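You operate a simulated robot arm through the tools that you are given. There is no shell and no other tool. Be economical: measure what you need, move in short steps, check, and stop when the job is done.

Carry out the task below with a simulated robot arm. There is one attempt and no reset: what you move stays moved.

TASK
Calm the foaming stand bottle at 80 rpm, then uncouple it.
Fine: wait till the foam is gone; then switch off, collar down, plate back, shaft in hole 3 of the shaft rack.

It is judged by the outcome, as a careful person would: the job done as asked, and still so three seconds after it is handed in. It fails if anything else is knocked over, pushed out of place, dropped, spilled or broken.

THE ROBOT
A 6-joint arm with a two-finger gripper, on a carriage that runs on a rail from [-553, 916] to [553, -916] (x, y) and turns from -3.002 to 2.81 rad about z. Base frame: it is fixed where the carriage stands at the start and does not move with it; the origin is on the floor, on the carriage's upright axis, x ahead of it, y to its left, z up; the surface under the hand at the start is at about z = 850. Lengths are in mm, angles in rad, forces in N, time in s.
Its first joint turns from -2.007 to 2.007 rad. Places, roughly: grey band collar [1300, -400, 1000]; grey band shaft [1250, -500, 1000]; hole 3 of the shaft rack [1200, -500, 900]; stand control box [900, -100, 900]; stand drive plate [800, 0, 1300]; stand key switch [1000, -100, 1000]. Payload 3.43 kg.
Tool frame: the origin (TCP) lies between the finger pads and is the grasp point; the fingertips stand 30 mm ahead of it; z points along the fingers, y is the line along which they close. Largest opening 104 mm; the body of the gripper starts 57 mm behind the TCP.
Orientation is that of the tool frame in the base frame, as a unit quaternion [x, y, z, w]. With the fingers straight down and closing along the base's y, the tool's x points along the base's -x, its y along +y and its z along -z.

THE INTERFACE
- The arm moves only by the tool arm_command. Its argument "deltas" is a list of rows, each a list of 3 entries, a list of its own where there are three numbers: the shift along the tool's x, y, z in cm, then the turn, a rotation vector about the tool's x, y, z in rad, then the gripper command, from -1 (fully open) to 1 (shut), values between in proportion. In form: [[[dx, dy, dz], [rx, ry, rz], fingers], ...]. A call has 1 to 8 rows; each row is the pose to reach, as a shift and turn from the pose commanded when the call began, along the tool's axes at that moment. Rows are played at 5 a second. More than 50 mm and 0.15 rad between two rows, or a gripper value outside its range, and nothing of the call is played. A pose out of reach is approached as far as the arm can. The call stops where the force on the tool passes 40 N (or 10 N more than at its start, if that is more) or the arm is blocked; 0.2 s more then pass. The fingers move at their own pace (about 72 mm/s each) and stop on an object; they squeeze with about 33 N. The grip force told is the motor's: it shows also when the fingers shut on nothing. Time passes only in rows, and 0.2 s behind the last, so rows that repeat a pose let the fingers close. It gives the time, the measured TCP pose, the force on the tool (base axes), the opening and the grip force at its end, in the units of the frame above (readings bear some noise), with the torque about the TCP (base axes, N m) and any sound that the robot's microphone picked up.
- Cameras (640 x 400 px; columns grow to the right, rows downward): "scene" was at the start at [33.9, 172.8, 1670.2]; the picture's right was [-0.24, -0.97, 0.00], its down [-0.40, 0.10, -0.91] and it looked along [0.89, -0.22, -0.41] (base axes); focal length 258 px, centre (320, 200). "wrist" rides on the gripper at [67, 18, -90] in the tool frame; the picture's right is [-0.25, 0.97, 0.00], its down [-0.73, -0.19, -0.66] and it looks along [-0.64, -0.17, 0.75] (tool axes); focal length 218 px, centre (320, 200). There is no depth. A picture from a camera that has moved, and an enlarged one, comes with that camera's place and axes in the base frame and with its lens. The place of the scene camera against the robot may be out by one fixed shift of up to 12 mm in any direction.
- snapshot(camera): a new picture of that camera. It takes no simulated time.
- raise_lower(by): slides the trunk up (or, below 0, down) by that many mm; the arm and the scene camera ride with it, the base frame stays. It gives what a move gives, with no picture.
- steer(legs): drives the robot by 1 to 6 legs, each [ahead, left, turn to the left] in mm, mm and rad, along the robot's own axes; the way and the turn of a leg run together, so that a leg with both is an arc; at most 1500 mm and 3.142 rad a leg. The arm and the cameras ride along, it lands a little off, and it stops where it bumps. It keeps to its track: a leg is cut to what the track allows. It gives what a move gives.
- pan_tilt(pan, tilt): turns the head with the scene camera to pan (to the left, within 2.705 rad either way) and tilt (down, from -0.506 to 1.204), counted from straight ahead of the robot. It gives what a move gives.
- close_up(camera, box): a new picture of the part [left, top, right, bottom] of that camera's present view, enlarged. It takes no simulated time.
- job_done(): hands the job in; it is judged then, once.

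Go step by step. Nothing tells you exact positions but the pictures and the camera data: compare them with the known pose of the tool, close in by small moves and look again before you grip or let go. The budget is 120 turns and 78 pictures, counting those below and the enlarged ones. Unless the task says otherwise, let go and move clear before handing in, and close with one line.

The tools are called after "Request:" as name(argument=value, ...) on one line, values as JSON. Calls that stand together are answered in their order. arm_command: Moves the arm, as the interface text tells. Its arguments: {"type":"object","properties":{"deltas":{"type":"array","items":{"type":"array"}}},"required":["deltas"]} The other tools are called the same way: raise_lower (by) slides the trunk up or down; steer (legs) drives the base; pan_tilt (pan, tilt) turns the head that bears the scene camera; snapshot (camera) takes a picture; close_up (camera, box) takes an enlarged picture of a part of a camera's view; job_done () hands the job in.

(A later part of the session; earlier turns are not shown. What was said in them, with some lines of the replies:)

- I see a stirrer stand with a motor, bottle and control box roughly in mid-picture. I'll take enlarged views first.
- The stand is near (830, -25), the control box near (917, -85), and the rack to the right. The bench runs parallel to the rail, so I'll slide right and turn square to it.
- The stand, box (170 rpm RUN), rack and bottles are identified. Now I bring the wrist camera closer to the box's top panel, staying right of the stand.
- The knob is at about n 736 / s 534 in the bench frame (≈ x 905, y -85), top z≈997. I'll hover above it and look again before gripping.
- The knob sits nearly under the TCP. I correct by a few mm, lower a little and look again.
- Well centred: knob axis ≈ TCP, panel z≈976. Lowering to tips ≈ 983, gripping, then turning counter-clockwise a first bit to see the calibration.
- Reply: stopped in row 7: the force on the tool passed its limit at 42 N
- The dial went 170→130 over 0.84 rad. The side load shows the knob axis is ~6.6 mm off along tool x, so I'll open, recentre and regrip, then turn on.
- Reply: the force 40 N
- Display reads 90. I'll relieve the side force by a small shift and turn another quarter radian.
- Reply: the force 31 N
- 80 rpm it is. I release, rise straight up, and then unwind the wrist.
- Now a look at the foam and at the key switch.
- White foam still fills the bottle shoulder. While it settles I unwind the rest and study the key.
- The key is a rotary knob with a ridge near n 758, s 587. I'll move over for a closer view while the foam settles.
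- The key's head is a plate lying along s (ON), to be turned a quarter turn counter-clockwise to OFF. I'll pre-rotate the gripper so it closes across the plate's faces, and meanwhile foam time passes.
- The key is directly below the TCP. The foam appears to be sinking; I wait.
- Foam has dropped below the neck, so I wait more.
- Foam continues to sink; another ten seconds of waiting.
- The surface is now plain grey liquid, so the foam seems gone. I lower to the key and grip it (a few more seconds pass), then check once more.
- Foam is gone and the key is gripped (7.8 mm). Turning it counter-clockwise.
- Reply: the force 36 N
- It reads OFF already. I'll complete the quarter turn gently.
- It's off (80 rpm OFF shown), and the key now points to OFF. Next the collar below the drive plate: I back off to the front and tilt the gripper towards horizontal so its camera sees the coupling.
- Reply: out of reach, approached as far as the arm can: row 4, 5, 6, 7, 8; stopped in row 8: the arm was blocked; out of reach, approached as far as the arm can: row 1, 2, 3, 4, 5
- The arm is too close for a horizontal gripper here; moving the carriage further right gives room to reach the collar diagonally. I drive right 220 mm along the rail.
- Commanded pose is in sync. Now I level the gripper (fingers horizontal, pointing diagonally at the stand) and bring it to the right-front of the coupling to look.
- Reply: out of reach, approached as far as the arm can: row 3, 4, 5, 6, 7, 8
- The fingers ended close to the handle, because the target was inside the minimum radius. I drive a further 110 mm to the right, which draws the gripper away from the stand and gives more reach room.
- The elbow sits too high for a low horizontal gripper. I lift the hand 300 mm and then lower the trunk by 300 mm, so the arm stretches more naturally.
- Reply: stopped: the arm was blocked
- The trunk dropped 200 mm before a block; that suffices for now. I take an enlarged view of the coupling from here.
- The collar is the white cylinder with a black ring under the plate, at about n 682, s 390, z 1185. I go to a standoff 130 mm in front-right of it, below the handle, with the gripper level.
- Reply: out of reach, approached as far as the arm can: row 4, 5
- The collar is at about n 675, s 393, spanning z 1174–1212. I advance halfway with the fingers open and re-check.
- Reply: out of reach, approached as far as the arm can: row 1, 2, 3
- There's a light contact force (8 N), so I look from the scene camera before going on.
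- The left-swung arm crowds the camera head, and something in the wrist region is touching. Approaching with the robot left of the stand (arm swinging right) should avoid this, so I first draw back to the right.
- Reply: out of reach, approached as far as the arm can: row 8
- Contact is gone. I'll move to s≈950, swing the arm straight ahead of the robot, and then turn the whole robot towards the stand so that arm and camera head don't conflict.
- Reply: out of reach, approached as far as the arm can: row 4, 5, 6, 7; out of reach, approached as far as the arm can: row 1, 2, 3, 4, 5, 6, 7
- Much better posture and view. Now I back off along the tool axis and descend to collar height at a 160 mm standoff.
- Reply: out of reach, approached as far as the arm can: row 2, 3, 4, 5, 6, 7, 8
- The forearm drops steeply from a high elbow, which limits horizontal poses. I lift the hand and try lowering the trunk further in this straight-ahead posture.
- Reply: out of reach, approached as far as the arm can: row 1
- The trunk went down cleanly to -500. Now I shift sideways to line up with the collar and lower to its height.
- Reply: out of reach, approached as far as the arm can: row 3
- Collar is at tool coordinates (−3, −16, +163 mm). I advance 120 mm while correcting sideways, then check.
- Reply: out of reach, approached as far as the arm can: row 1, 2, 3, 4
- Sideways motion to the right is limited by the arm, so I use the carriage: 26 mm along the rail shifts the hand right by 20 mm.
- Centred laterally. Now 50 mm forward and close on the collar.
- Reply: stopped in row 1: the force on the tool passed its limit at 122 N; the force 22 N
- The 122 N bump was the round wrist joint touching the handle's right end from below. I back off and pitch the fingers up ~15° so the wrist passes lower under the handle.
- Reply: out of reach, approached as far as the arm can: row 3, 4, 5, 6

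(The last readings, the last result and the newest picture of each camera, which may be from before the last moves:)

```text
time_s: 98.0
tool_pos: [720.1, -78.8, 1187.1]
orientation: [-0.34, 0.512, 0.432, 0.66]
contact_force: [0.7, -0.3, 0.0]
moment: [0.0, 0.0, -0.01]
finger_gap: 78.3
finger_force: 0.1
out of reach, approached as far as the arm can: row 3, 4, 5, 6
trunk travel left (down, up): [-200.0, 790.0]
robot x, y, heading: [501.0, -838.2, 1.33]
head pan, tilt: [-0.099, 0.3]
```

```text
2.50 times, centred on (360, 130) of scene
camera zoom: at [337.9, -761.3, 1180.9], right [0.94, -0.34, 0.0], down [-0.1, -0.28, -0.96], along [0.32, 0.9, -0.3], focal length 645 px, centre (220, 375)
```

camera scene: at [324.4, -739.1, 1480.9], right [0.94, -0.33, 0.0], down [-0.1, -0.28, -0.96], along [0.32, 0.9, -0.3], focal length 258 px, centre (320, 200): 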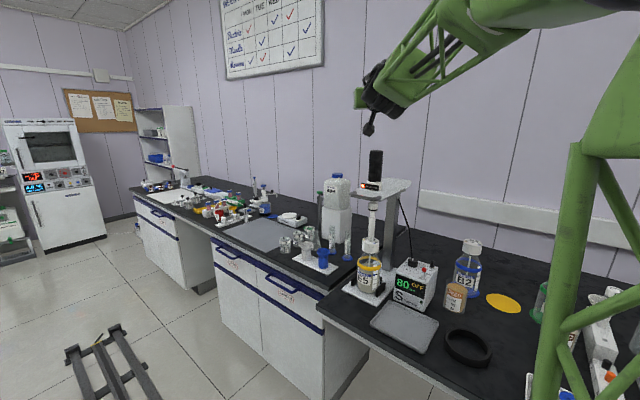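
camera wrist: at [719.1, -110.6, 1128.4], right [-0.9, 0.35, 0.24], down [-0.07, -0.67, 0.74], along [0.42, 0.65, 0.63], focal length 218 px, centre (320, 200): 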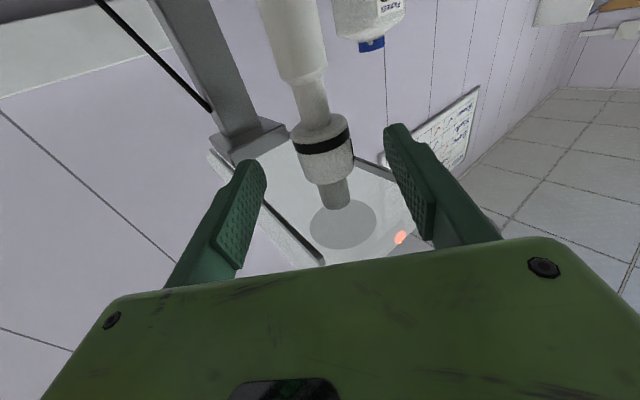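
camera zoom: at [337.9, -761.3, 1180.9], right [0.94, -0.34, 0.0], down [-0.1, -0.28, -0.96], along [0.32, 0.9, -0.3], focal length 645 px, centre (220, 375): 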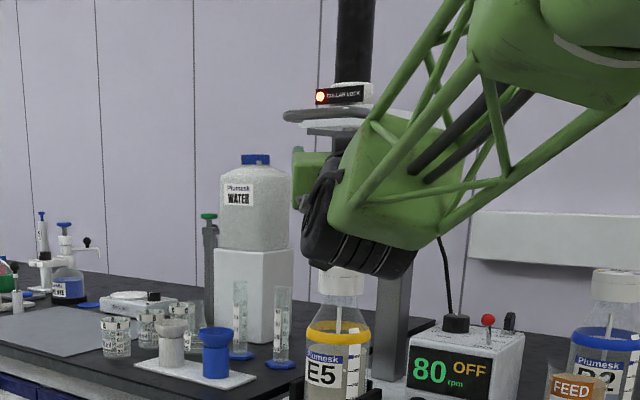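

The bulky forearm end is what met the handle. I back out, lift 200 mm and lower the trunk by its last 200 mm, so the forearm lies flatter.

Request:
arm_command(deltas=[[[-1, 0, -3.9], [0, 0, 0], -0.5], [[-1.95, 0, -7.8], [0, 0, 0], -0.5], [[-6.6, 0, -6.6], [0, 0, 0], -0.5], [[-11.3, 0, -5.4], [0, 0, 0], -0.5], [[-16, 0, -4.2], [0, 0, 0], -0.5], [[-20.5, -0.1, -3], [0, 0, 0], -0.5]])

Request:
raise_lower(by=-195)

Request:
close_up(camera="scene", box=[270, 0, 470, 200])

```text
time_s: 99.4
tool_pos: [688.9, -152.1, 1379.0]
orientation: [-0.35, 0.501, 0.443, 0.656]
contact_force: [-1.4, 0.3, 0.2]
moment: [-0.01, -0.02, -0.02]
finger_gap: 78.1
finger_force: 0.2
out of reach, approached as far as the arm can: row 1, 2
trunk travel left (down, up): [-200.0, 790.0]
robot x, y, heading: [507.1, -836.0, 1.33]
head pan, tilt: [-0.099, 0.3]
```

```text
time_s: 101.5
tool_pos: [689.6, -152.9, 1183.4]
orientation: [-0.35, 0.501, 0.443, 0.655]
contact_force: [-0.5, 0.5, -0.3]
moment: [-0.01, -0.02, 0.02]
finger_gap: 77.7
finger_force: 0.1
trunk travel left (down, up): [-5.0, 985.0]
robot x, y, heading: [507.2, -840.1, 1.333]
head pan, tilt: [-0.099, 0.3]
```

```text
2.00 times, centred on (370, 100) of scene
camera zoom: at [356.0, -770.0, 989.8], right [0.85, -0.53, 0.0], down [-0.14, -0.22, -0.97], along [0.51, 0.82, -0.26], focal length 516 px, centre (220, 400)
```

zoom: 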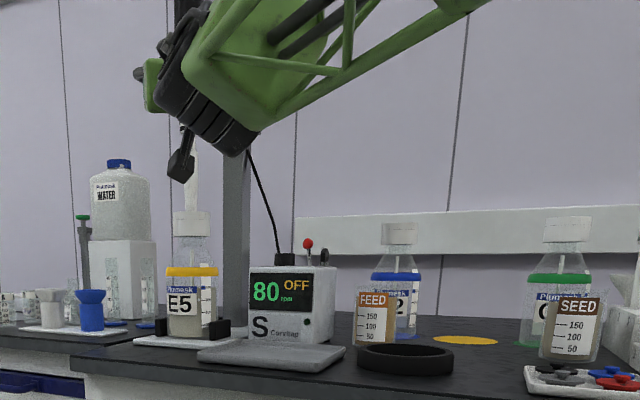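

Now shift the carriage 33 mm right for lateral alignment, and advance 120 mm horizontally with the pitched hand.

Request:
steer(legs=[[-23.5, -23.1, 0]])

Request:
arm_command(deltas=[[[1.0, 0, 3.9], [0, 0, 0], -0.5], [[2.0, 0, 7.7], [0, 0, 0], -0.5], [[3.0, 0, 11.6], [0, 0, 0], -0.5]])

Request:
snapshot(camera="wrist")

```text
time_s: 102.4
tool_pos: [707.0, -181.0, 1181.5]
orientation: [-0.351, 0.501, 0.443, 0.655]
contact_force: [0.1, 0.6, -0.9]
moment: [0.0, 0.04, -0.02]
finger_gap: 78.0
finger_force: 0.0
trunk travel left (down, up): [-5.0, 985.0]
robot x, y, heading: [521.9, -864.2, 1.328]
head pan, tilt: [-0.099, 0.3]
```

```text
time_s: 103.2
tool_pos: [749.6, -70.4, 1183.1]
orientation: [-0.349, 0.501, 0.443, 0.656]
contact_force: [-0.7, -0.8, 0.8]
moment: [-0.1, 0.02, 0.0]
finger_gap: 78.3
finger_force: 0.1
trunk travel left (down, up): [-5.0, 985.0]
robot x, y, heading: [519.1, -866.4, 1.329]
head pan, tilt: [-0.099, 0.3]
```

```text
18 pictures are left
camera wrist: at [708.7, -129.7, 1096.0], right [-0.93, 0.29, 0.23], down [-0.13, -0.83, 0.54], along [0.35, 0.47, 0.81], focal length 218 px, centre (320, 200)
```

wrist: 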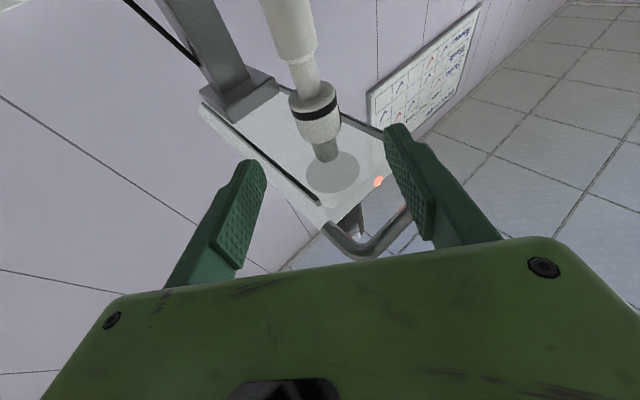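

Aligned (lateral error ≈2 mm), 84 mm to go. I advance slowly, watching the force.

Request:
arm_command(deltas=[[[0.25, -0.1, 1.35], [0, 0, 0], -0.5], [[0.5, -0.2, 2.7], [0, 0, 0], -0.5], [[0.7, -0.2, 4.0], [0, 0, 0], -0.5], [[0.95, -0.2, 5.4], [0, 0, 0], -0.5]])

```text
time_s: 104.2
tool_pos: [770.0, -20.2, 1187.6]
orientation: [-0.351, 0.5, 0.444, 0.655]
contact_force: [0.4, 0.2, 0.4]
moment: [-0.05, 0.0, -0.04]
finger_gap: 78.1
finger_force: 0.1
trunk travel left (down, up): [-5.0, 985.0]
robot x, y, heading: [522.2, -868.0, 1.329]
head pan, tilt: [-0.099, 0.3]
```

No contact this time. Final 28 mm, then close.

Request:
arm_command(deltas=[[[0.22, 0, 1.35], [0, 0, 0], -0.5], [[0.45, 0, 2.7], [0, 0, 0], -0.5], [[0.45, 0, 2.7], [0, 0, 0], 1], [[0.45, 0, 2.7], [0, 0, 0], 1], [[0.45, 0, 2.7], [0, 0, 0], 1], [[0.45, 0, 2.7], [0, 0, 0], 1]])

Request:
snapshot(camera="wrist")

```text
time_s: 105.6
tool_pos: [781.5, 6.7, 1190.0]
orientation: [-0.35, 0.501, 0.443, 0.656]
contact_force: [-2.9, 3.1, -0.5]
moment: [0.14, 0.34, -0.03]
finger_gap: 27.8
finger_force: 32.9
trunk travel left (down, up): [-5.0, 985.0]
robot x, y, heading: [520.9, -866.9, 1.326]
head pan, tilt: [-0.099, 0.3]
```

```text
17 pictures are left
camera wrist: at [739.4, -53.7, 1101.8], right [-0.93, 0.29, 0.23], down [-0.13, -0.83, 0.54], along [0.35, 0.48, 0.81], focal length 218 px, centre (320, 200)
```

wrist: 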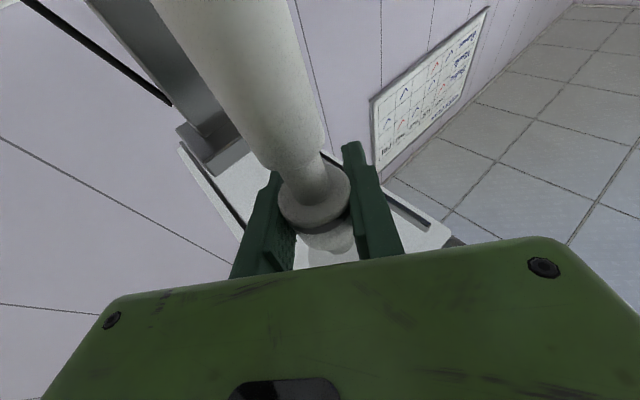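

The collar is gripped (28 mm). Pulling straight down in small steps.

Request:
arm_command(deltas=[[[0.48, 0, -0.13], [0, 0, 0], 1], [[0.97, 0, -0.25], [0, 0, 0], 1], [[1.45, 0, -0.38], [0, 0, 0], 1], [[1.93, 0, -0.5], [0, 0, 0], 1]])

Request:
snapshot(camera="wrist")

Request:
close_up(camera="scene", box=[270, 0, 430, 160])

```text
time_s: 106.6
tool_pos: [781.0, 7.0, 1169.1]
orientation: [-0.351, 0.502, 0.443, 0.655]
contact_force: [-0.8, 0.6, 0.5]
moment: [0.17, 0.17, -0.04]
finger_gap: 29.5
finger_force: 33.2
trunk travel left (down, up): [-5.0, 985.0]
robot x, y, heading: [525.5, -866.1, 1.331]
head pan, tilt: [-0.099, 0.3]
```

```text
16 pictures are left
camera wrist: at [739.3, -53.6, 1082.0], right [-0.93, 0.29, 0.23], down [-0.13, -0.83, 0.54], along [0.35, 0.48, 0.81], focal length 218 px, centre (320, 200)
```

wrist: 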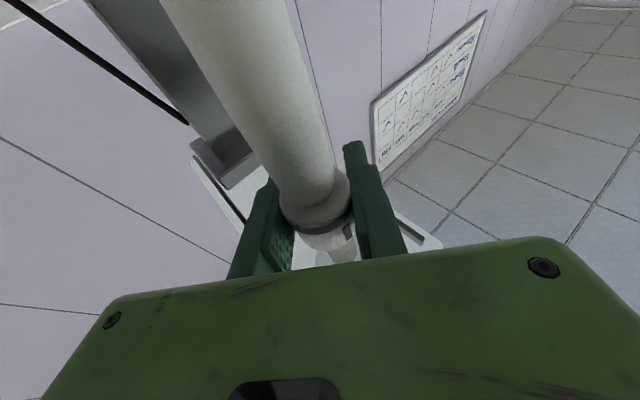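

```text
2.50 times, centred on (350, 80) of scene
camera zoom: at [354.8, -789.2, 985.9], right [0.94, -0.34, 0.0], down [-0.1, -0.28, -0.96], along [0.32, 0.9, -0.3], focal length 645 px, centre (245, 500)
```

zoom: 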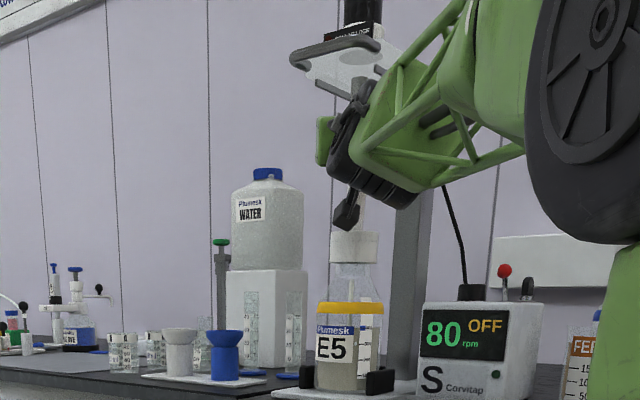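

Request:
close_up(camera="scene", box=[335, 0, 395, 60])

```text
6.67 times, centred on (365, 30) of scene
camera zoom: at [354.8, -789.2, 985.9], right [0.94, -0.34, 0.0], down [-0.1, -0.28, -0.96], along [0.32, 0.9, -0.3], focal length 1720 px, centre (20, 1333)
```

zoom: 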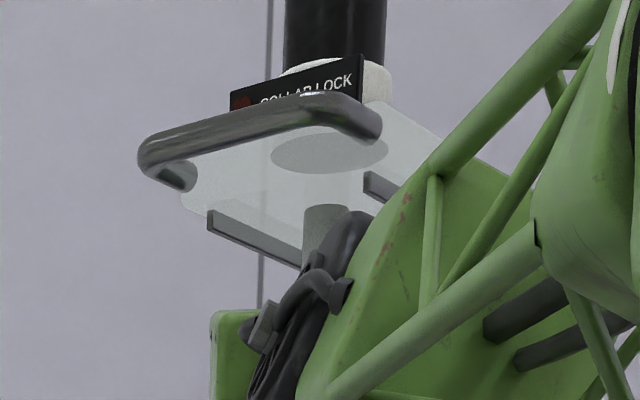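

The COLLAR LOCK lamp is out, so the collar is down. I open the fingers and back straight out along the same line.

Request:
arm_command(deltas=[[[0, 0, 0], [0, 0, 0], -0.3], [[0, 0, 0], [0, 0, 0], -0.5], [[0, 0, 0], [0, 0, 0], -0.5], [[-0.75, 0, -2.9], [0, 0, 0], -0.5], [[-1.75, 0, -6.8], [0, 0, 0], -0.5], [[-2.8, 0, -10.7], [0, 0, 0], -0.5], [[-3.8, 0, -14.5], [0, 0, 0], -0.5], [[-4.8, 0, -18.4], [0, 0, 0], -0.5]])

Request:
close_up(camera="scene", box=[310, 0, 410, 140])

```text
time_s: 108.4
tool_pos: [712.5, -170.6, 1168.7]
orientation: [-0.351, 0.503, 0.442, 0.655]
contact_force: [0.5, 0.9, -0.4]
moment: [0.11, -0.05, 0.03]
finger_gap: 78.0
finger_force: 0.1
trunk travel left (down, up): [-5.0, 985.0]
robot x, y, heading: [525.7, -862.2, 1.332]
head pan, tilt: [-0.099, 0.3]
```

```text
2.86 times, centred on (360, 70) of scene
camera zoom: at [368.8, -795.0, 989.5], right [0.88, -0.48, 0.0], down [-0.13, -0.23, -0.97], along [0.47, 0.85, -0.26], focal length 737 px, centre (206, 571)
```

zoom: 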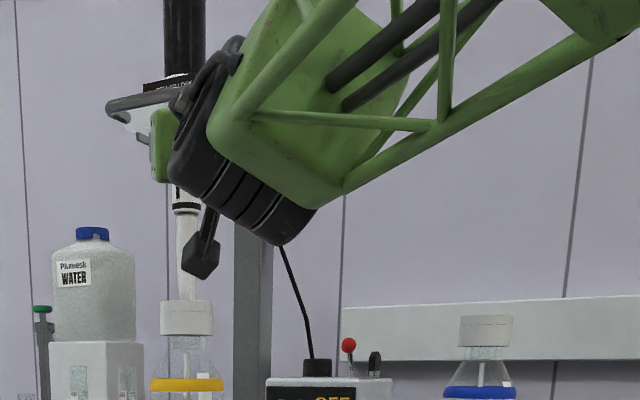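

Collar is down and stays. For pushing the plate back by its handle I want the tool pointing down from above, so I raise the trunk, reposition the robot nearer (s≈800) and turn partly back.

Request:
raise_lower(by=495)

Request:
steer(legs=[[132, 130, 0], [0, 0, -0.5]])

Request:
arm_command(deltas=[[[0, 0, 0], [0, 0.14, 0], -0.2], [[0, 0, 0], [0, 0.28, 0], -0.2], [[0, 0, 0], [0, 0.42, 0], -0.2], [[0, 0, 0], [0, 0.56, 0], -0.2], [[0, 0, 0], [0, 0.7, 0], -0.2], [[0, 0, 0], [0, 0.84, 0], -0.2], [[0, 0, 0], [0, 0.98, 0], -0.2], [[0, 0, 0], [0, 1.12, 0], -0.2]])

Request:
arm_command(deltas=[[[0, 0, 0], [0, 0.14, 0], -0.2], [[0, 0, 0], [0, 0.28, 0], -0.2], [[0, 0, 0], [0, 0.42, 0], -0.2], [[0, 0, 0], [0, 0.56, 0], -0.2], [[0, 0, 0], [0, 0.7, 0], -0.2]])

```text
refused: 495 is not a number from -400 to 400
```

```text
time_s: 111.3
tool_pos: [926.7, -188.2, 1169.3]
orientation: [-0.216, 0.572, 0.268, 0.744]
contact_force: [0.4, -0.7, -0.6]
moment: [-0.04, -0.02, -0.03]
finger_gap: 78.1
finger_force: 0.1
trunk travel left (down, up): [-5.0, 985.0]
robot x, y, heading: [428.5, -707.0, 0.826]
head pan, tilt: [-0.099, 0.3]
```

```text
time_s: 113.2
tool_pos: [925.6, -187.9, 1169.9]
orientation: [-0.325, 0.88, 0.112, 0.326]
contact_force: [-0.4, -0.6, 1.5]
moment: [0.02, -0.02, 0.01]
finger_gap: 62.4
finger_force: 0.0
out of reach, approached as far as the arm can: row 2, 3
trunk travel left (down, up): [-5.0, 985.0]
robot x, y, heading: [426.9, -707.3, 0.829]
head pan, tilt: [-0.099, 0.3]
```

```text
time_s: 114.3
tool_pos: [900.6, -213.8, 1074.8]
orientation: [-0.343, 0.939, -0.002, 0.013]
contact_force: [0.1, 0.6, 0.7]
moment: [0.01, 0.0, -0.01]
finger_gap: 62.5
finger_force: 0.2
out of reach, approached as far as the arm can: row 3, 4, 5
trunk travel left (down, up): [-5.0, 985.0]
robot x, y, heading: [426.4, -707.9, 0.832]
head pan, tilt: [-0.099, 0.3]
```

The raise was refused (over 400 mm), so the drive took place at the lower height — no bump or force was reported, though. I raise the trunk now in two steps and check the scene.

Request:
raise_lower(by=400)

Request:
raise_lower(by=200)

Request:
pan_tilt(pan=0.2, tilt=0.45)

Request:
close_up(camera="scene", box=[120, 80, 440, 320])

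```text
time_s: 118.2
tool_pos: [901.6, -214.9, 1475.5]
orientation: [-0.343, 0.939, -0.002, 0.013]
contact_force: [0.0, -0.3, 0.3]
moment: [-0.01, -0.02, -0.02]
finger_gap: 62.2
finger_force: 0.0
trunk travel left (down, up): [-405.0, 585.0]
robot x, y, heading: [424.2, -706.2, 0.828]
head pan, tilt: [-0.099, 0.3]
```

```text
time_s: 120.3
tool_pos: [901.0, -214.1, 1674.8]
orientation: [-0.344, 0.939, -0.002, 0.014]
contact_force: [0.6, -0.3, 0.7]
moment: [-0.03, -0.03, -0.03]
finger_gap: 62.4
finger_force: 0.1
trunk travel left (down, up): [-605.0, 385.0]
robot x, y, heading: [425.6, -704.5, 0.827]
head pan, tilt: [-0.099, 0.3]
```

```text
time_s: 121.2
tool_pos: [901.4, -214.6, 1675.2]
orientation: [-0.344, 0.939, -0.002, 0.015]
contact_force: [-0.4, -0.4, -0.4]
moment: [0.02, -0.02, 0.01]
finger_gap: 62.4
finger_force: 0.1
trunk travel left (down, up): [-605.0, 385.0]
robot x, y, heading: [421.7, -708.4, 0.832]
head pan, tilt: [0.201, 0.45]
```

```text
1.67 times, centred on (280, 200) of scene
camera zoom: at [294.2, -540.7, 1572.0], right [0.86, -0.52, 0.0], down [-0.22, -0.37, -0.9], along [0.46, 0.77, -0.43], focal length 430 px, centre (387, 200)
```

zoom: 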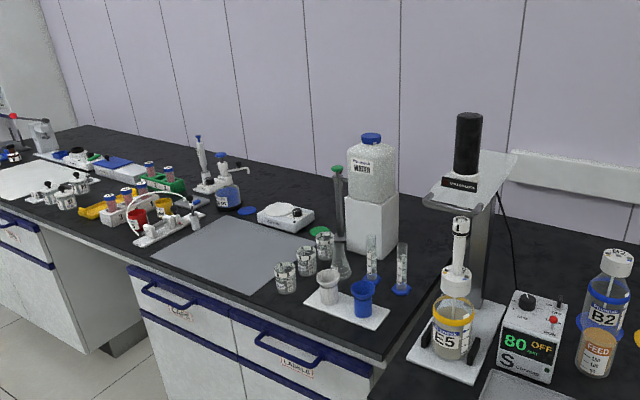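

Request:
close_up(camera="scene", box=[310, 120, 390, 280])

```text
2.50 times, centred on (350, 200) of scene
camera zoom: at [294.2, -540.7, 1572.0], right [0.86, -0.52, 0.0], down [-0.22, -0.37, -0.9], along [0.46, 0.77, -0.43], focal length 645 px, centre (245, 200)
```

zoom: 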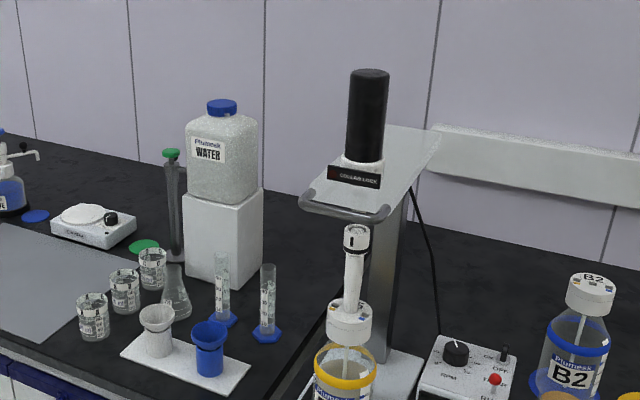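

Request:
close_up(camera="scene", box=[335, 180, 375, 230])

```text
8.00 times, centred on (355, 205) of scene
camera zoom: at [294.2, -540.7, 1572.0], right [0.86, -0.52, 0.0], down [-0.22, -0.37, -0.9], along [0.46, 0.77, -0.43], focal length 2064 px, centre (40, 160)
```

zoom: 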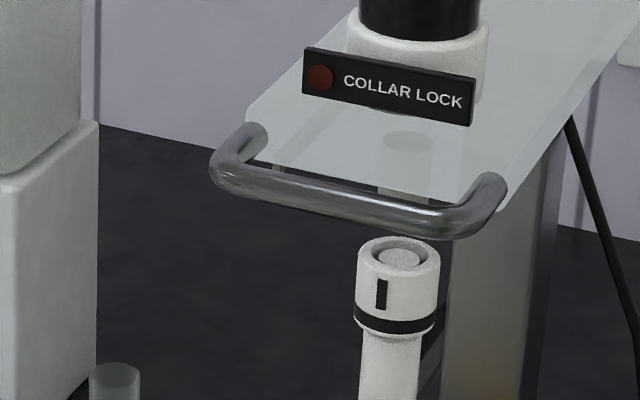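

The collar sits low on the shaft top with its opening free, and the plate already slid partly back. I'll bring the downward tool in front of the handle and push the plate to its stop.

Request:
arm_command(deltas=[[[0.9, 4.33, 1.5], [0, 0, 0.03], 0.4], [[1.8, 8.67, 3], [0, 0.01, 0.06], 0.4], [[2.7, 13, 4.5], [0, 0.02, 0.09], 0.4], [[3.6, 17.3, 6], [0, 0.03, 0.12], 0.4], [[4.5, 21.7, 7.5], [0, 0.03, 0.15], 0.4], [[5.4, 26, 9], [0, 0.03, 0.168], 0.4]])

Request:
arm_command(deltas=[[[0, 0, 4], [0, 0, 0], 0.4], [[0, 0, 8], [0, 0, 0], 0.4], [[0, 0, 12], [0, 0, 0], 0.4], [[0, 0, 16], [0, 0, 0], 0.4], [[0, 0, 20], [0, 0, 0], 0.4], [[0, 0, 24], [0, 0, 0], 0.4]])

Request:
snapshot(camera="wrist")

```text
time_s: 122.5
tool_pos: [694.7, -48.8, 1578.0]
orientation: [-0.264, 0.965, -0.007, 0.0]
contact_force: [-0.1, -0.1, -1.2]
moment: [-0.01, 0.03, -0.04]
finger_gap: 31.2
finger_force: 0.1
trunk travel left (down, up): [-605.0, 385.0]
robot x, y, heading: [426.5, -704.7, 0.828]
head pan, tilt: [0.201, 0.45]
```

```text
time_s: 124.0
tool_pos: [694.8, -52.9, 1339.0]
orientation: [-0.264, 0.965, -0.007, 0.0]
contact_force: [-0.2, 0.6, -0.9]
moment: [-0.01, 0.05, 0.05]
finger_gap: 31.4
finger_force: 0.1
trunk travel left (down, up): [-605.0, 385.0]
robot x, y, heading: [425.2, -699.0, 0.831]
head pan, tilt: [0.201, 0.45]
```

```text
9 pictures are left
camera wrist: at [626.0, -71.6, 1429.1], right [-0.27, 0.96, -0.01], down [0.72, 0.21, 0.66], along [0.63, 0.17, -0.75], focal length 218 px, centre (320, 200)
```

wrist: 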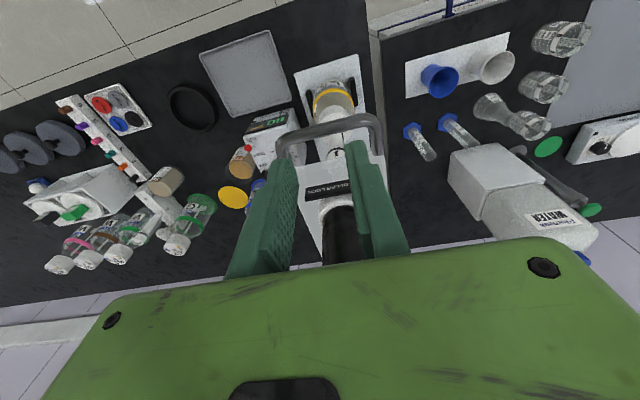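

The handle bar is at n≈585 and the plate has in fact not moved; the shaft sits directly below the spindle. I step back, descend in front of the bar, and push in +n.

Request:
arm_command(deltas=[[[1.75, 0.15, 0], [0, 0, 0], 0.4], [[3.5, 0.3, 0], [0, 0, 0], 0.4], [[3.5, 0.3, 4.2], [0, 0, 0], 0.4], [[3.5, 0.3, 8.5], [0, 0, 0], 0.4]])

Request:
arm_command(deltas=[[[-1, 0, 0], [0, 0, 0], 0.4], [[-2, 0, 0], [0, 0, 0], 0.4], [[-3, 0, 0], [0, 0, 0], 0.4], [[-4, 0, 0], [0, 0, 0], 0.4], [[-5, 0, 0], [0, 0, 0], 0.4], [[-6, 0, 0], [0, 0, 0], 0.4]])

```text
time_s: 125.0
tool_pos: [664.5, -70.1, 1253.0]
orientation: [-0.264, 0.964, -0.007, 0.0]
contact_force: [0.4, 0.2, 0.2]
moment: [-0.02, 0.02, 0.03]
finger_gap: 31.1
finger_force: 0.0
trunk travel left (down, up): [-605.0, 385.0]
robot x, y, heading: [423.8, -709.2, 0.828]
head pan, tilt: [0.201, 0.45]
```

```text
time_s: 126.3
tool_pos: [715.6, -38.7, 1255.5]
orientation: [-0.265, 0.964, -0.006, 0.0]
contact_force: [-0.1, -0.2, -1.1]
moment: [0.02, -0.03, -0.01]
finger_gap: 31.3
finger_force: 0.1
trunk travel left (down, up): [-605.0, 385.0]
robot x, y, heading: [426.1, -709.1, 0.828]
head pan, tilt: [0.201, 0.45]
```

Request:
arm_command(deltas=[[[-1, 0, 0], [0, 0, 0], 0.4], [[-2, 0, 0], [0, 0, 0], 0.4], [[-3, 0, 0], [0, 0, 0], 0.4]])

Request:
snapshot(camera="wrist")

```text
time_s: 127.2
tool_pos: [740.9, -22.8, 1254.7]
orientation: [-0.263, 0.965, -0.006, 0.001]
contact_force: [0.7, 0.5, -0.5]
moment: [0.0, -0.02, -0.02]
finger_gap: 31.4
finger_force: 0.1
trunk travel left (down, up): [-605.0, 385.0]
robot x, y, heading: [425.1, -708.0, 0.828]
head pan, tilt: [0.201, 0.45]
```

```text
8 pictures are left
camera wrist: at [673.1, -41.7, 1344.3], right [-0.27, 0.96, -0.01], down [0.72, 0.21, 0.66], along [0.63, 0.17, -0.75], focal length 218 px, centre (320, 200)
```

wrist: 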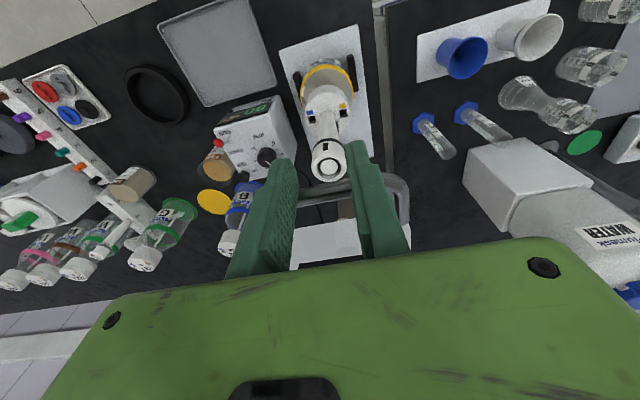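

The plate slides back easily and the shaft top is emerging in front. I keep pushing until it stops.

Request:
arm_command(deltas=[[[-1, 0, 0], [0, 0, 0], 0.4], [[-2, 0, 0], [0, 0, 0], 0.4], [[-3, 0, 0], [0, 0, 0], 0.4], [[-4, 0, 0], [0, 0, 0], 0.4], [[-5, 0, 0], [0, 0, 0], 0.4], [[-6, 0, 0], [0, 0, 0], 0.4], [[-7, 0, 0], [0, 0, 0], 0.4], [[-8, 0, 0], [0, 0, 0], 0.4]])

```text
time_s: 128.9
tool_pos: [810.8, 17.9, 1254.2]
orientation: [-0.263, 0.965, -0.005, 0.001]
contact_force: [0.9, -0.5, 0.6]
moment: [0.0, 0.02, -0.01]
finger_gap: 31.3
finger_force: 0.1
trunk travel left (down, up): [-605.0, 385.0]
robot x, y, heading: [427.4, -703.4, 0.829]
head pan, tilt: [0.201, 0.45]
```

Request:
arm_command(deltas=[[[-1, 0, 0], [0, 0, 0], 0.4], [[-2, 0, 0], [0, 0, 0], 0.4], [[-3, 0, 0], [0, 0, 0], 0.4], [[-4, 0, 0], [0, 0, 0], 0.4], [[-5, 0, 0], [0, 0, 0], 0.4], [[-6, 0, 0], [0, 0, 0], 0.4]])

Request:
snapshot(camera="wrist")

```text
time_s: 129.5
tool_pos: [817.9, 23.7, 1253.8]
orientation: [-0.266, 0.964, -0.009, -0.003]
contact_force: [-15.2, -13.7, 4.5]
moment: [-0.29, 0.13, 0.34]
finger_gap: 28.4
finger_force: 0.1
trunk travel left (down, up): [-605.0, 385.0]
robot x, y, heading: [427.2, -707.6, 0.831]
head pan, tilt: [0.201, 0.45]
stopped in row 2: the force on the tool passed its limit at 53 N (the readings are from after the stop); the commanded pose is now the measured one
```

```text
7 pictures are left
camera wrist: at [750.5, 5.0, 1344.4], right [-0.28, 0.96, -0.02], down [0.72, 0.22, 0.65], along [0.63, 0.17, -0.76], focal length 218 px, centre (320, 200)
```

wrist: 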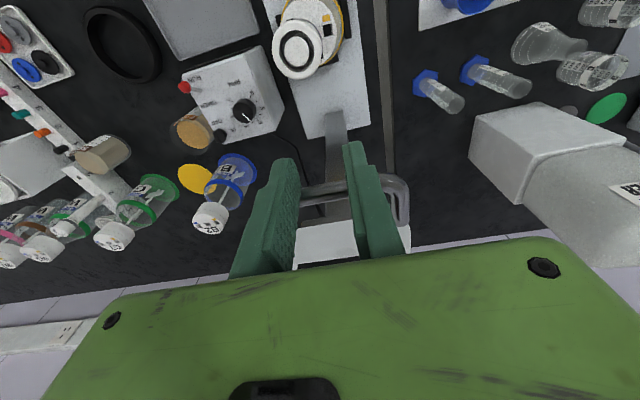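

The plate has reached its rear stop. Next the shaft: I back off over it and tilt the hand 40° forward, so the fingers can hold the sleeve below the collar without the palm hitting the shaft top.

Request:
arm_command(deltas=[[[4, 0, -1], [0, 0, 0], 0.2], [[8, 0.2, -2.5], [0, 0, 0], 0], [[11.6, 0.5, -3.6], [0, 0, 0], -0.3], [[11.6, 0.5, -3.6], [0, -0.14, 0], -0.3], [[11.6, 0.5, -3.6], [0, -0.28, 0], -0.3], [[11.6, 0.5, -3.6], [0, -0.42, 0], -0.3], [[11.6, 0.5, -3.6], [0, -0.56, 0], -0.3], [[11.6, 0.5, -3.6], [0, -0.7, 0], -0.3]])

```text
time_s: 131.3
tool_pos: [720.3, -29.9, 1290.0]
orientation: [-0.251, 0.907, 0.083, 0.328]
contact_force: [0.2, -0.4, 0.9]
moment: [-0.03, -0.01, 0.01]
finger_gap: 67.7
finger_force: 0.0
trunk travel left (down, up): [-605.0, 385.0]
robot x, y, heading: [426.4, -707.8, 0.832]
head pan, tilt: [0.201, 0.45]
```

Tilted pose reached cleanly. Descend, then slide in along the tool axis to the sleeve and close.

Request:
arm_command(deltas=[[[3.1, 0, 3.8], [0, 0, 0], -0.3], [[6.27, 0.1, 7.6], [0, 0, 0], -0.3], [[6.27, 0.1, 10.5], [0, 0, 0], -0.3], [[6.27, 0.1, 13.3], [0, 0, 0], -0.3], [[6.27, 0.1, 16], [0, 0, 0], -0.3], [[6.27, 0.1, 18.8], [0, 0, 0], -0.3]])

Request:
snapshot(camera="wrist")

```text
time_s: 132.7
tool_pos: [779.8, 6.0, 1105.3]
orientation: [-0.253, 0.907, 0.083, 0.328]
contact_force: [0.8, 0.1, 0.2]
moment: [0.01, -0.04, 0.0]
finger_gap: 67.7
finger_force: 0.1
trunk travel left (down, up): [-605.0, 385.0]
robot x, y, heading: [428.0, -704.8, 0.832]
head pan, tilt: [0.201, 0.45]
```

```text
6 pictures are left
camera wrist: at [676.3, -35.2, 1131.3], right [-0.33, 0.93, 0.15], down [0.21, -0.08, 0.97], along [0.92, 0.35, -0.17], focal length 218 px, centre (320, 200)
```

wrist: 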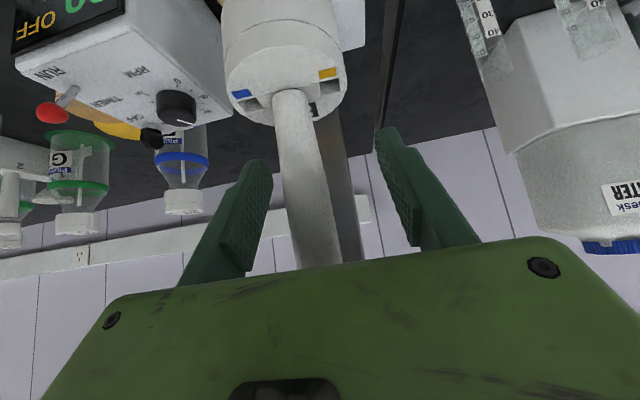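

The sleeve lies between the fingers. Close and lift in small steps first.

Request:
arm_command(deltas=[[[0, 0, 0], [0, 0, 0], 1], [[0, 0, 0], [0, 0, 0], 1], [[0, 0, 0], [0, 0, 0], 1], [[0, 0, 0], [0, 0, 0], 1], [[-0.64, 0, -0.77], [0, 0, 0], 1], [[-1.27, 0, -1.54], [0, 0, 0], 1], [[-1.91, 0, -2.31], [0, 0, 0], 1]])

```text
time_s: 134.3
tool_pos: [781.4, 6.0, 1134.7]
orientation: [-0.252, 0.907, 0.083, 0.328]
contact_force: [0.2, -0.1, -0.4]
moment: [0.02, -0.02, -0.03]
finger_gap: 21.4
finger_force: 33.0
trunk travel left (down, up): [-605.0, 385.0]
robot x, y, heading: [428.4, -702.8, 0.832]
head pan, tilt: [0.201, 0.45]
```

Gripped at 21 mm, lifting freely. Continue straight up another 220 mm and then look.

Request:
arm_command(deltas=[[[-1.75, -0.04, -2.12], [0, 0, 0], 1], [[-3.5, -0.08, -4.25], [0, 0, 0], 1], [[-5.25, -0.12, -6.37], [0, 0, 0], 1], [[-7, -0.15, -8.5], [0, 0, 0], 1], [[-8.75, -0.19, -10.6], [0, 0, 0], 1], [[-10.5, -0.23, -12.75], [0, 0, 0], 1], [[-12.25, -0.27, -14.9], [0, 0, 0], 1], [[-14, -0.3, -17], [0, 0, 0], 1]])

Request:
snapshot(camera="scene")

```text
time_s: 136.1
tool_pos: [780.0, 6.6, 1353.8]
orientation: [-0.251, 0.907, 0.082, 0.328]
contact_force: [-0.8, -0.5, -2.0]
moment: [-0.01, 0.03, 0.01]
finger_gap: 21.7
finger_force: 33.0
trunk travel left (down, up): [-605.0, 385.0]
robot x, y, heading: [427.2, -708.2, 0.822]
head pan, tilt: [0.201, 0.45]
```

```text
5 pictures are left
camera scene: at [294.0, -540.9, 1572.0], right [0.86, -0.51, 0.0], down [-0.22, -0.37, -0.9], along [0.46, 0.77, -0.44], focal length 258 px, centre (320, 200)
```

scene: 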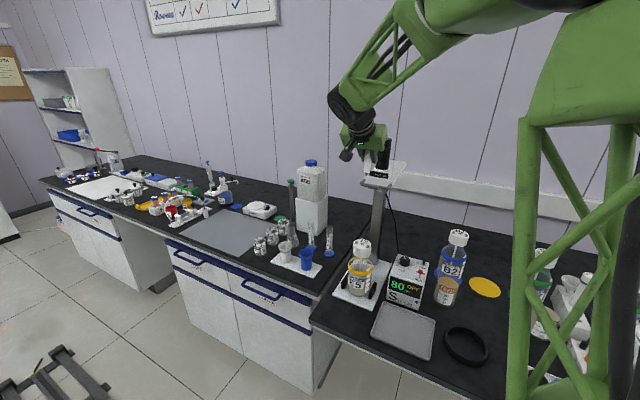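

The shaft came out clean and the bottle stands undisturbed. Holding it high, I drive right along the rail and turn square to the bench for the shaft rack (hole 3 estimated near n 790, s 1013, top z≈930).

Request:
steer(legs=[[-68.4, -225.9, 0], [0, 0, -0.3]])

Request:
pan_tilt(pan=-0.1, tilt=0.6)

Request:
close_up(camera="scene", box=[180, 100, 500, 300])

```text
time_s: 138.9
tool_pos: [1097.2, -332.4, 1354.2]
orientation: [-0.112, 0.934, 0.033, 0.336]
contact_force: [0.2, 0.5, -1.6]
moment: [-0.03, -0.01, 0.01]
finger_gap: 21.5
finger_force: 33.2
trunk travel left (down, up): [-605.0, 385.0]
robot x, y, heading: [549.7, -906.2, 0.533]
head pan, tilt: [0.201, 0.45]
```

```text
time_s: 139.7
tool_pos: [1097.3, -332.1, 1354.6]
orientation: [-0.113, 0.934, 0.033, 0.336]
contact_force: [-0.6, -0.6, -2.2]
moment: [0.03, -0.02, 0.02]
finger_gap: 21.4
finger_force: 32.9
trunk travel left (down, up): [-605.0, 385.0]
robot x, y, heading: [551.3, -903.7, 0.534]
head pan, tilt: [-0.099, 0.6]
```

```text
2.00 times, centred on (340, 200) of scene
camera zoom: at [482.8, -733.6, 1558.5], right [0.42, -0.91, 0.0], down [-0.51, -0.24, -0.83], along [0.75, 0.34, -0.56], focal length 516 px, centre (280, 200)
```

zoom: 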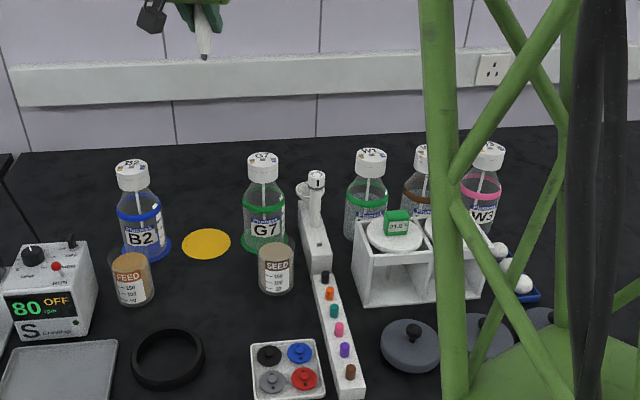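

The rack is well visible with the shaft's peg tip at upper left. I zoom on the rack to find hole 3.

Request:
close_up(camera="scene", box=[322, 185, 362, 245])

```text
6.67 times, centred on (342, 215) of scene
camera zoom: at [482.8, -733.6, 1558.5], right [0.42, -0.91, 0.0], down [-0.51, -0.24, -0.83], along [0.75, 0.34, -0.56], focal length 1720 px, centre (173, 100)
```

zoom: 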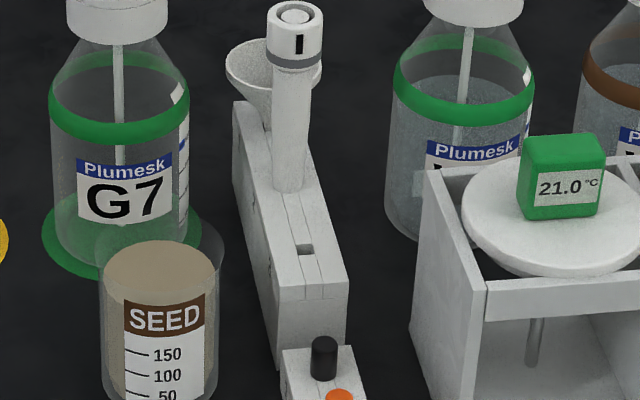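

Hole 3 is the free square hole, estimated at n 800, s 1030, z≈920; the peg tip is ~60 mm below the TCP. I move above it at height, restoring the shaft's original heading.

Request:
arm_command(deltas=[[[-1.17, -3.4, 1.03], [-0.038, 0, -0.046], 1], [[-2.35, -6.8, 2.06], [-0.076, -0.001, -0.092], 1], [[-3.52, -10.2, 3.09], [-0.115, -0.002, -0.139], 1], [[-4.7, -13.6, 4.12], [-0.153, -0.003, -0.185], 1], [[-5.87, -17.0, 5.15], [-0.191, -0.004, -0.231], 1]])

```text
time_s: 140.9
tool_pos: [1213.9, -478.5, 1354.5]
orientation: [-0.251, 0.907, 0.083, 0.328]
contact_force: [0.9, 0.1, -0.5]
moment: [0.02, -0.03, -0.01]
finger_gap: 21.5
finger_force: 33.1
trunk travel left (down, up): [-605.0, 385.0]
robot x, y, heading: [546.2, -908.6, 0.53]
head pan, tilt: [-0.099, 0.6]
```

Directly above. Descend to leave the peg ~25 mm above the rack, then look.

Request:
arm_command(deltas=[[[2.46, 0.05, 2.97], [0, 0, 0], 1], [[4.92, 0.1, 5.95], [0, 0, 0], 1], [[7.37, 0.16, 8.92], [0, 0, 0], 1], [[9.83, 0.2, 11.9], [0, 0, 0], 1], [[12.3, 0.26, 14.9], [0, 0, 0], 1], [[14.7, 0.3, 17.8], [0, 0, 0], 1], [[17.2, 0.37, 20.8], [0, 0, 0], 1]])

Request:
arm_command(deltas=[[[1.57, 0.03, 1.9], [0, 0, 0], 1], [[3.1, 0.07, 3.8], [0, 0, 0], 1], [[4.7, 0.1, 5.7], [0, 0, 0], 1]])

Request:
close_up(camera="scene", box=[322, 185, 362, 245])

```text
time_s: 142.7
tool_pos: [1205.4, -503.7, 1069.7]
orientation: [-0.175, 0.942, 0.053, 0.282]
contact_force: [-0.2, 0.2, -1.1]
moment: [0.01, -0.01, 0.02]
finger_gap: 21.5
finger_force: 33.3
out of reach, approached as far as the arm can: row 6
trunk travel left (down, up): [-605.0, 385.0]
robot x, y, heading: [548.1, -912.1, 0.528]
head pan, tilt: [-0.099, 0.6]
stopped in row 7: the arm was blocked; the commanded pose is now the measured one
```

```text
time_s: 143.5
tool_pos: [1196.1, -507.0, 998.1]
orientation: [-0.175, 0.941, 0.053, 0.283]
contact_force: [-0.7, -0.2, -1.2]
moment: [0.02, -0.01, 0.0]
finger_gap: 21.3
finger_force: 32.8
trunk travel left (down, up): [-605.0, 385.0]
robot x, y, heading: [544.9, -908.6, 0.527]
head pan, tilt: [-0.099, 0.6]
```

```text
6.67 times, centred on (342, 215) of scene
camera zoom: at [482.5, -733.8, 1558.5], right [0.42, -0.91, 0.0], down [-0.51, -0.24, -0.83], along [0.75, 0.34, -0.56], focal length 1720 px, centre (173, 100)
```

zoom: 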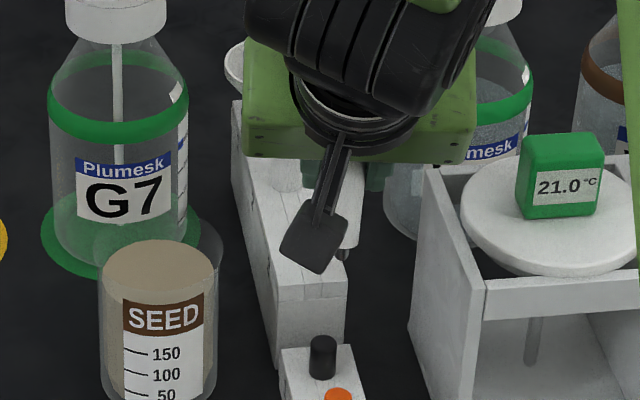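

The tilted pose ran out of reach low down and leaned over slightly. I go back up 200 mm, restore the upright orientation over the hole, and will do the descent with the trunk instead, which is purely vertical.

Request:
arm_command(deltas=[[[-2.75, 0, -4.15], [0, 0, 0], 1], [[-5.5, 0, -8.3], [0, 0, 0], 1], [[-8.25, 0, -12.45], [0, 0, 0], 1], [[-11, 0, -16.6], [0, 0, 0], 1], [[-12.1, 0.98, -15.9], [-0.044, -0.053, -0.071], 1], [[-13.15, 1.95, -15.2], [-0.087, -0.105, -0.1425], 1], [[-13.15, 1.95, -15.2], [-0.087, -0.105, -0.1425], 1]])

```text
time_s: 145.1
tool_pos: [1214.2, -477.7, 1196.6]
orientation: [-0.25, 0.907, 0.083, 0.327]
contact_force: [0.4, 0.4, -0.8]
moment: [0.0, 0.0, 0.01]
finger_gap: 21.4
finger_force: 33.6
trunk travel left (down, up): [-605.0, 385.0]
robot x, y, heading: [548.6, -906.9, 0.532]
head pan, tilt: [-0.099, 0.6]
```

Upright again exactly over the target. Now lower by the trunk 180 mm and look.

Request:
raise_lower(by=-180)

Request:
snapshot(camera="wrist")

```text
time_s: 147.1
tool_pos: [1214.0, -478.6, 1016.3]
orientation: [-0.25, 0.907, 0.083, 0.327]
contact_force: [0.0, 0.2, -0.5]
moment: [0.02, -0.01, 0.03]
finger_gap: 21.5
finger_force: 33.0
trunk travel left (down, up): [-425.0, 565.0]
robot x, y, heading: [546.6, -905.5, 0.533]
head pan, tilt: [-0.099, 0.6]
```

```text
1 pictures are left
camera wrist: at [1110.3, -519.5, 1043.0], right [-0.33, 0.93, 0.15], down [0.22, -0.08, 0.97], along [0.92, 0.35, -0.18], focal length 218 px, centre (320, 200)
```

wrist: 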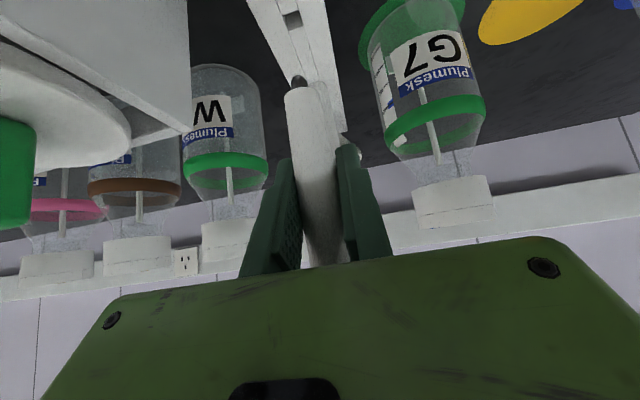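

Peg tip and square hole 3 are both visible: the hole is ~2.5 mm to the left and about in line ahead. I apply this small correction and lower gently, watching for contact.

Request:
arm_command(deltas=[[[0.15, 0.25, -0.13], [0, 0, 0], 1], [[0.79, 0.26, 0.64], [0, 0, 0], 1], [[1.43, 0.28, 1.41], [0, 0, 0], 1], [[1.87, 0.29, 1.95], [0, 0, 0], 1], [[1.87, 0.29, 1.95], [0, 0, 0], 1]])

```text
time_s: 148.3
tool_pos: [1211.1, -478.2, 989.2]
orientation: [-0.25, 0.907, 0.083, 0.328]
contact_force: [0.4, 0.3, -0.5]
moment: [-0.02, 0.02, 0.01]
finger_gap: 21.1
finger_force: 32.6
trunk travel left (down, up): [-425.0, 565.0]
robot x, y, heading: [552.9, -909.6, 0.533]
head pan, tilt: [-0.099, 0.6]
```

Request:
arm_command(deltas=[[[0.13, 0, 0.15], [0, 0, 0], 1], [[0.25, 0, 0.31], [0, 0, 0], 1], [[0.38, 0, 0.46], [0, 0, 0], 1], [[0.51, 0, 0.62], [0, 0, 0], 1], [[0.51, 0, 0.62], [0, 0, 0], 1]])

```text
time_s: 149.5
tool_pos: [1212.2, -477.6, 980.7]
orientation: [-0.25, 0.907, 0.083, 0.328]
contact_force: [0.0, -0.3, -1.0]
moment: [-0.04, -0.05, -0.01]
finger_gap: 21.5
finger_force: 33.3
trunk travel left (down, up): [-425.0, 565.0]
robot x, y, heading: [548.4, -910.6, 0.531]
head pan, tilt: [-0.099, 0.6]
```

Request:
arm_command(deltas=[[[0.13, 0, 0.15], [0, 0, 0], 1], [[0.25, 0, 0.31], [0, 0, 0], 1], [[0.38, 0, 0.46], [0, 0, 0], 1], [[0.38, 0, 0.46], [0, 0, 0], 1]])

```text
time_s: 150.5
tool_pos: [1212.6, -478.0, 974.6]
orientation: [-0.25, 0.907, 0.083, 0.327]
contact_force: [-0.8, -0.5, -0.4]
moment: [0.01, 0.0, 0.0]
finger_gap: 21.4
finger_force: 33.1
trunk travel left (down, up): [-425.0, 565.0]
robot x, y, heading: [552.7, -906.6, 0.533]
head pan, tilt: [-0.099, 0.6]
```

Request:
arm_command(deltas=[[[0.13, 0, 0.15], [0, 0, 0], 1], [[0.25, 0, 0.31], [0, 0, 0], 1], [[0.38, 0, 0.46], [0, 0, 0], 1], [[0.38, 0, 0.46], [0, 0, 0], 1]])

```text
time_s: 151.5
tool_pos: [1212.1, -478.4, 971.4]
orientation: [-0.25, 0.907, 0.084, 0.329]
contact_force: [4.8, 2.7, 22.4]
moment: [0.04, 0.0, 0.01]
finger_gap: 21.2
finger_force: 33.4
trunk travel left (down, up): [-425.0, 565.0]
robot x, y, heading: [546.7, -908.2, 0.529]
head pan, tilt: [-0.099, 0.6]
```

Contact at 22 N. I use the last picture to see whether the peg is in the hole and the shoulder seated.

Request:
close_up(camera="wrist", box=[230, 0, 370, 110])

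```text
3.64 times, centred on (300, 55) of wrist
camera zoom: at [1107.3, -518.6, 997.4], right [-0.33, 0.93, 0.15], down [0.21, -0.08, 0.97], along [0.92, 0.35, -0.17], focal length 794 px, centre (393, 727)
```

zoom: 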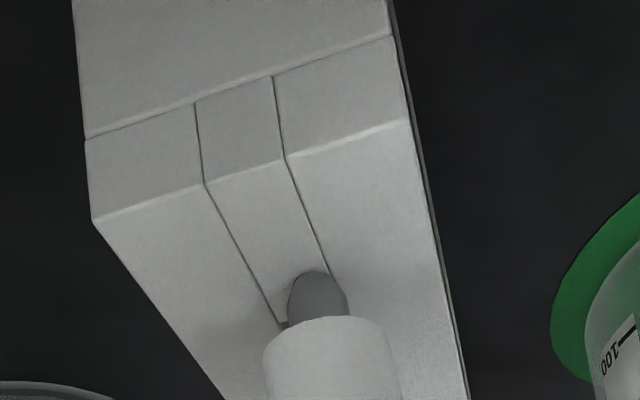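

The peg's rounded tip rests on the rack just in front of the hole: the hole is ~12.6 mm further back and ~3.3 mm to the right. I lift 8 mm, shift by that, and lower again by feel.

Request:
arm_command(deltas=[[[-0.51, -0.01, -0.62], [0, 0, 0], 1], [[-0.99, -0.18, -0.22], [0, 0, 0], 1], [[-1.48, -0.34, 0.18], [0, 0, 0], 1], [[-1.48, -0.34, 0.18], [0, 0, 0], 1], [[-1.23, -0.33, 0.49], [0, 0, 0], 1], [[-1.1, -0.33, 0.64], [0, 0, 0], 1], [[-0.97, -0.33, 0.8], [0, 0, 0], 1]])

```text
time_s: 153.1
tool_pos: [1224.2, -474.6, 970.9]
orientation: [-0.252, 0.907, 0.084, 0.327]
contact_force: [-3.7, -2.6, 5.6]
moment: [-0.19, 0.23, 0.01]
finger_gap: 21.5
finger_force: 32.9
trunk travel left (down, up): [-425.0, 565.0]
robot x, y, heading: [548.7, -907.0, 0.533]
head pan, tilt: [-0.099, 0.6]
```

The lateral force at the tip (-n 4.5 N, nothing sideways) says the peg is catching the far edge: I ease back 1.5 mm and press down gently.

Request:
arm_command(deltas=[[[0.12, 0, -0.1], [0, 0, 0], 1], [[0.24, 0, 0.06], [0, 0, 0], 1], [[0.37, 0, 0.21], [0, 0, 0], 1], [[0.5, 0, 0.37], [0, 0, 0], 1]])

```text
time_s: 154.1
tool_pos: [1222.8, -475.2, 963.9]
orientation: [-0.251, 0.907, 0.083, 0.327]
contact_force: [-4.2, 2.4, 4.8]
moment: [0.11, 0.25, -0.06]
finger_gap: 21.4
finger_force: 33.0
trunk travel left (down, up): [-425.0, 565.0]
robot x, y, heading: [550.5, -909.6, 0.532]
head pan, tilt: [-0.099, 0.6]
```

It's going in (z below the earlier contact). Small corrections and further down.

Request:
arm_command(deltas=[[[0.05, 0.1, -0.05], [0, 0, 0], 1], [[0.18, 0.1, 0.1], [0, 0, 0], 1], [[0.31, 0.1, 0.26], [0, 0, 0], 1], [[0.43, 0.1, 0.41], [0, 0, 0], 1], [[0.56, 0.1, 0.57], [0, 0, 0], 1]])

```text
time_s: 155.4
tool_pos: [1222.2, -475.7, 959.3]
orientation: [-0.25, 0.906, 0.084, 0.33]
contact_force: [-7.3, -4.7, 18.6]
moment: [-0.2, 0.39, -0.01]
finger_gap: 21.5
finger_force: 33.4
trunk travel left (down, up): [-425.0, 565.0]
robot x, y, heading: [550.9, -908.6, 0.531]
head pan, tilt: [-0.099, 0.6]
stopped in row 5: the force on the tool passed its limit at 40 N (the readings are from after the stop); the commanded pose is now the measured one
```

The shaft has gone in by its peg length and the shoulder is seated (top height matches the neighbouring shaft). I relax the side load, open moderately and back out along the tool axis.

Request:
arm_command(deltas=[[[0.1, 0, -0.08], [0, 0, 0], 1], [[0.1, 0, -0.08], [0, 0, 0], 0.55], [[0.1, 0, -0.08], [0, 0, 0], 0.4], [[0.1, 0, -0.08], [0, 0, 0], 0.1], [[0.1, 0, -0.08], [0, 0, 0], 0.0], [[0.1, 0, -0.08], [0, 0, 0], 0.0]])

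```text
time_s: 156.8
tool_pos: [1221.6, -474.1, 957.9]
orientation: [-0.25, 0.907, 0.083, 0.329]
contact_force: [0.1, 0.1, -0.1]
moment: [-0.01, -0.01, -0.01]
finger_gap: 52.0
finger_force: 0.2
trunk travel left (down, up): [-425.0, 565.0]
robot x, y, heading: [546.0, -909.9, 0.533]
head pan, tilt: [-0.099, 0.6]
```

Released without load. A quick re-grip and gentle press will verify it's truly seated.

Request:
arm_command(deltas=[[[0, 0, 0], [0, 0, 0], 1], [[0, 0, 0], [0, 0, 0], 1], [[0, 0, 0], [0, 0, 0], 1], [[0.1, 0, 0.12], [0, 0, 0], 1], [[0.19, 0, 0.23], [0, 0, 0], 1], [[0.19, 0, 0.23], [0, 0, 0], 1]])

```text
time_s: 158.2
tool_pos: [1222.7, -475.5, 956.7]
orientation: [-0.25, 0.906, 0.084, 0.33]
contact_force: [3.6, 2.0, 29.0]
moment: [0.12, -0.09, 0.03]
finger_gap: 21.4
finger_force: 32.9
trunk travel left (down, up): [-425.0, 565.0]
robot x, y, heading: [547.9, -908.1, 0.536]
head pan, tilt: [-0.099, 0.6]
```

Firmly seated (29 N, no sideways load). Open and withdraw along the tool axis, then up.

Request:
arm_command(deltas=[[[0, 0, 0], [0, 0, 0], 0.5], [[0, 0, 0], [0, 0, 0], 0.1], [[0, 0, 0], [0, 0, 0], -0.1], [[0, 0, -1.5], [0, 0, 0], -0.1], [[0, 0, -4.5], [0, 0, 0], -0.1], [[0, 0, -8.5], [0, 0, 0], -0.1], [[0, 0, -12.5], [0, 0, 0], -0.1], [[0, 0, -16.5], [0, 0, 0], -0.1]])

Request:
raise_lower(by=250)

```text
time_s: 160.0
tool_pos: [1130.2, -526.3, 1080.9]
orientation: [-0.251, 0.907, 0.083, 0.328]
contact_force: [0.2, 0.3, 0.2]
moment: [-0.05, 0.01, -0.03]
finger_gap: 57.4
finger_force: 0.1
trunk travel left (down, up): [-425.0, 565.0]
robot x, y, heading: [546.6, -908.7, 0.53]
head pan, tilt: [-0.099, 0.6]
```

```text
time_s: 162.6
tool_pos: [1129.3, -526.5, 1330.7]
orientation: [-0.25, 0.907, 0.084, 0.329]
contact_force: [0.4, -1.0, 1.1]
moment: [0.04, -0.01, 0.02]
finger_gap: 57.1
finger_force: 0.1
trunk travel left (down, up): [-675.0, 315.0]
robot x, y, heading: [548.6, -906.3, 0.534]
head pan, tilt: [-0.099, 0.6]
```

The hand is clear and high, and every step is done: calmed at 80 rpm, switched off, collar down, plate back, shaft seated in hole 3. I hand in the job.

Request:
job_done()

```text
The job is handed in.
```

The stand bottle was calmed at 80 rpm until no foam was left, and then the stand was switched off. The collar is down, the plate is back against its stop, and the shaft is in hole 3. I had no pictures left for the end, so I checked the shaft by pressing on it: it held firm at 29 N. The wrist bumped the plate handle once, with a brief 122 N peak; the bottle and its neighbours looked undisturbed in later pictures.
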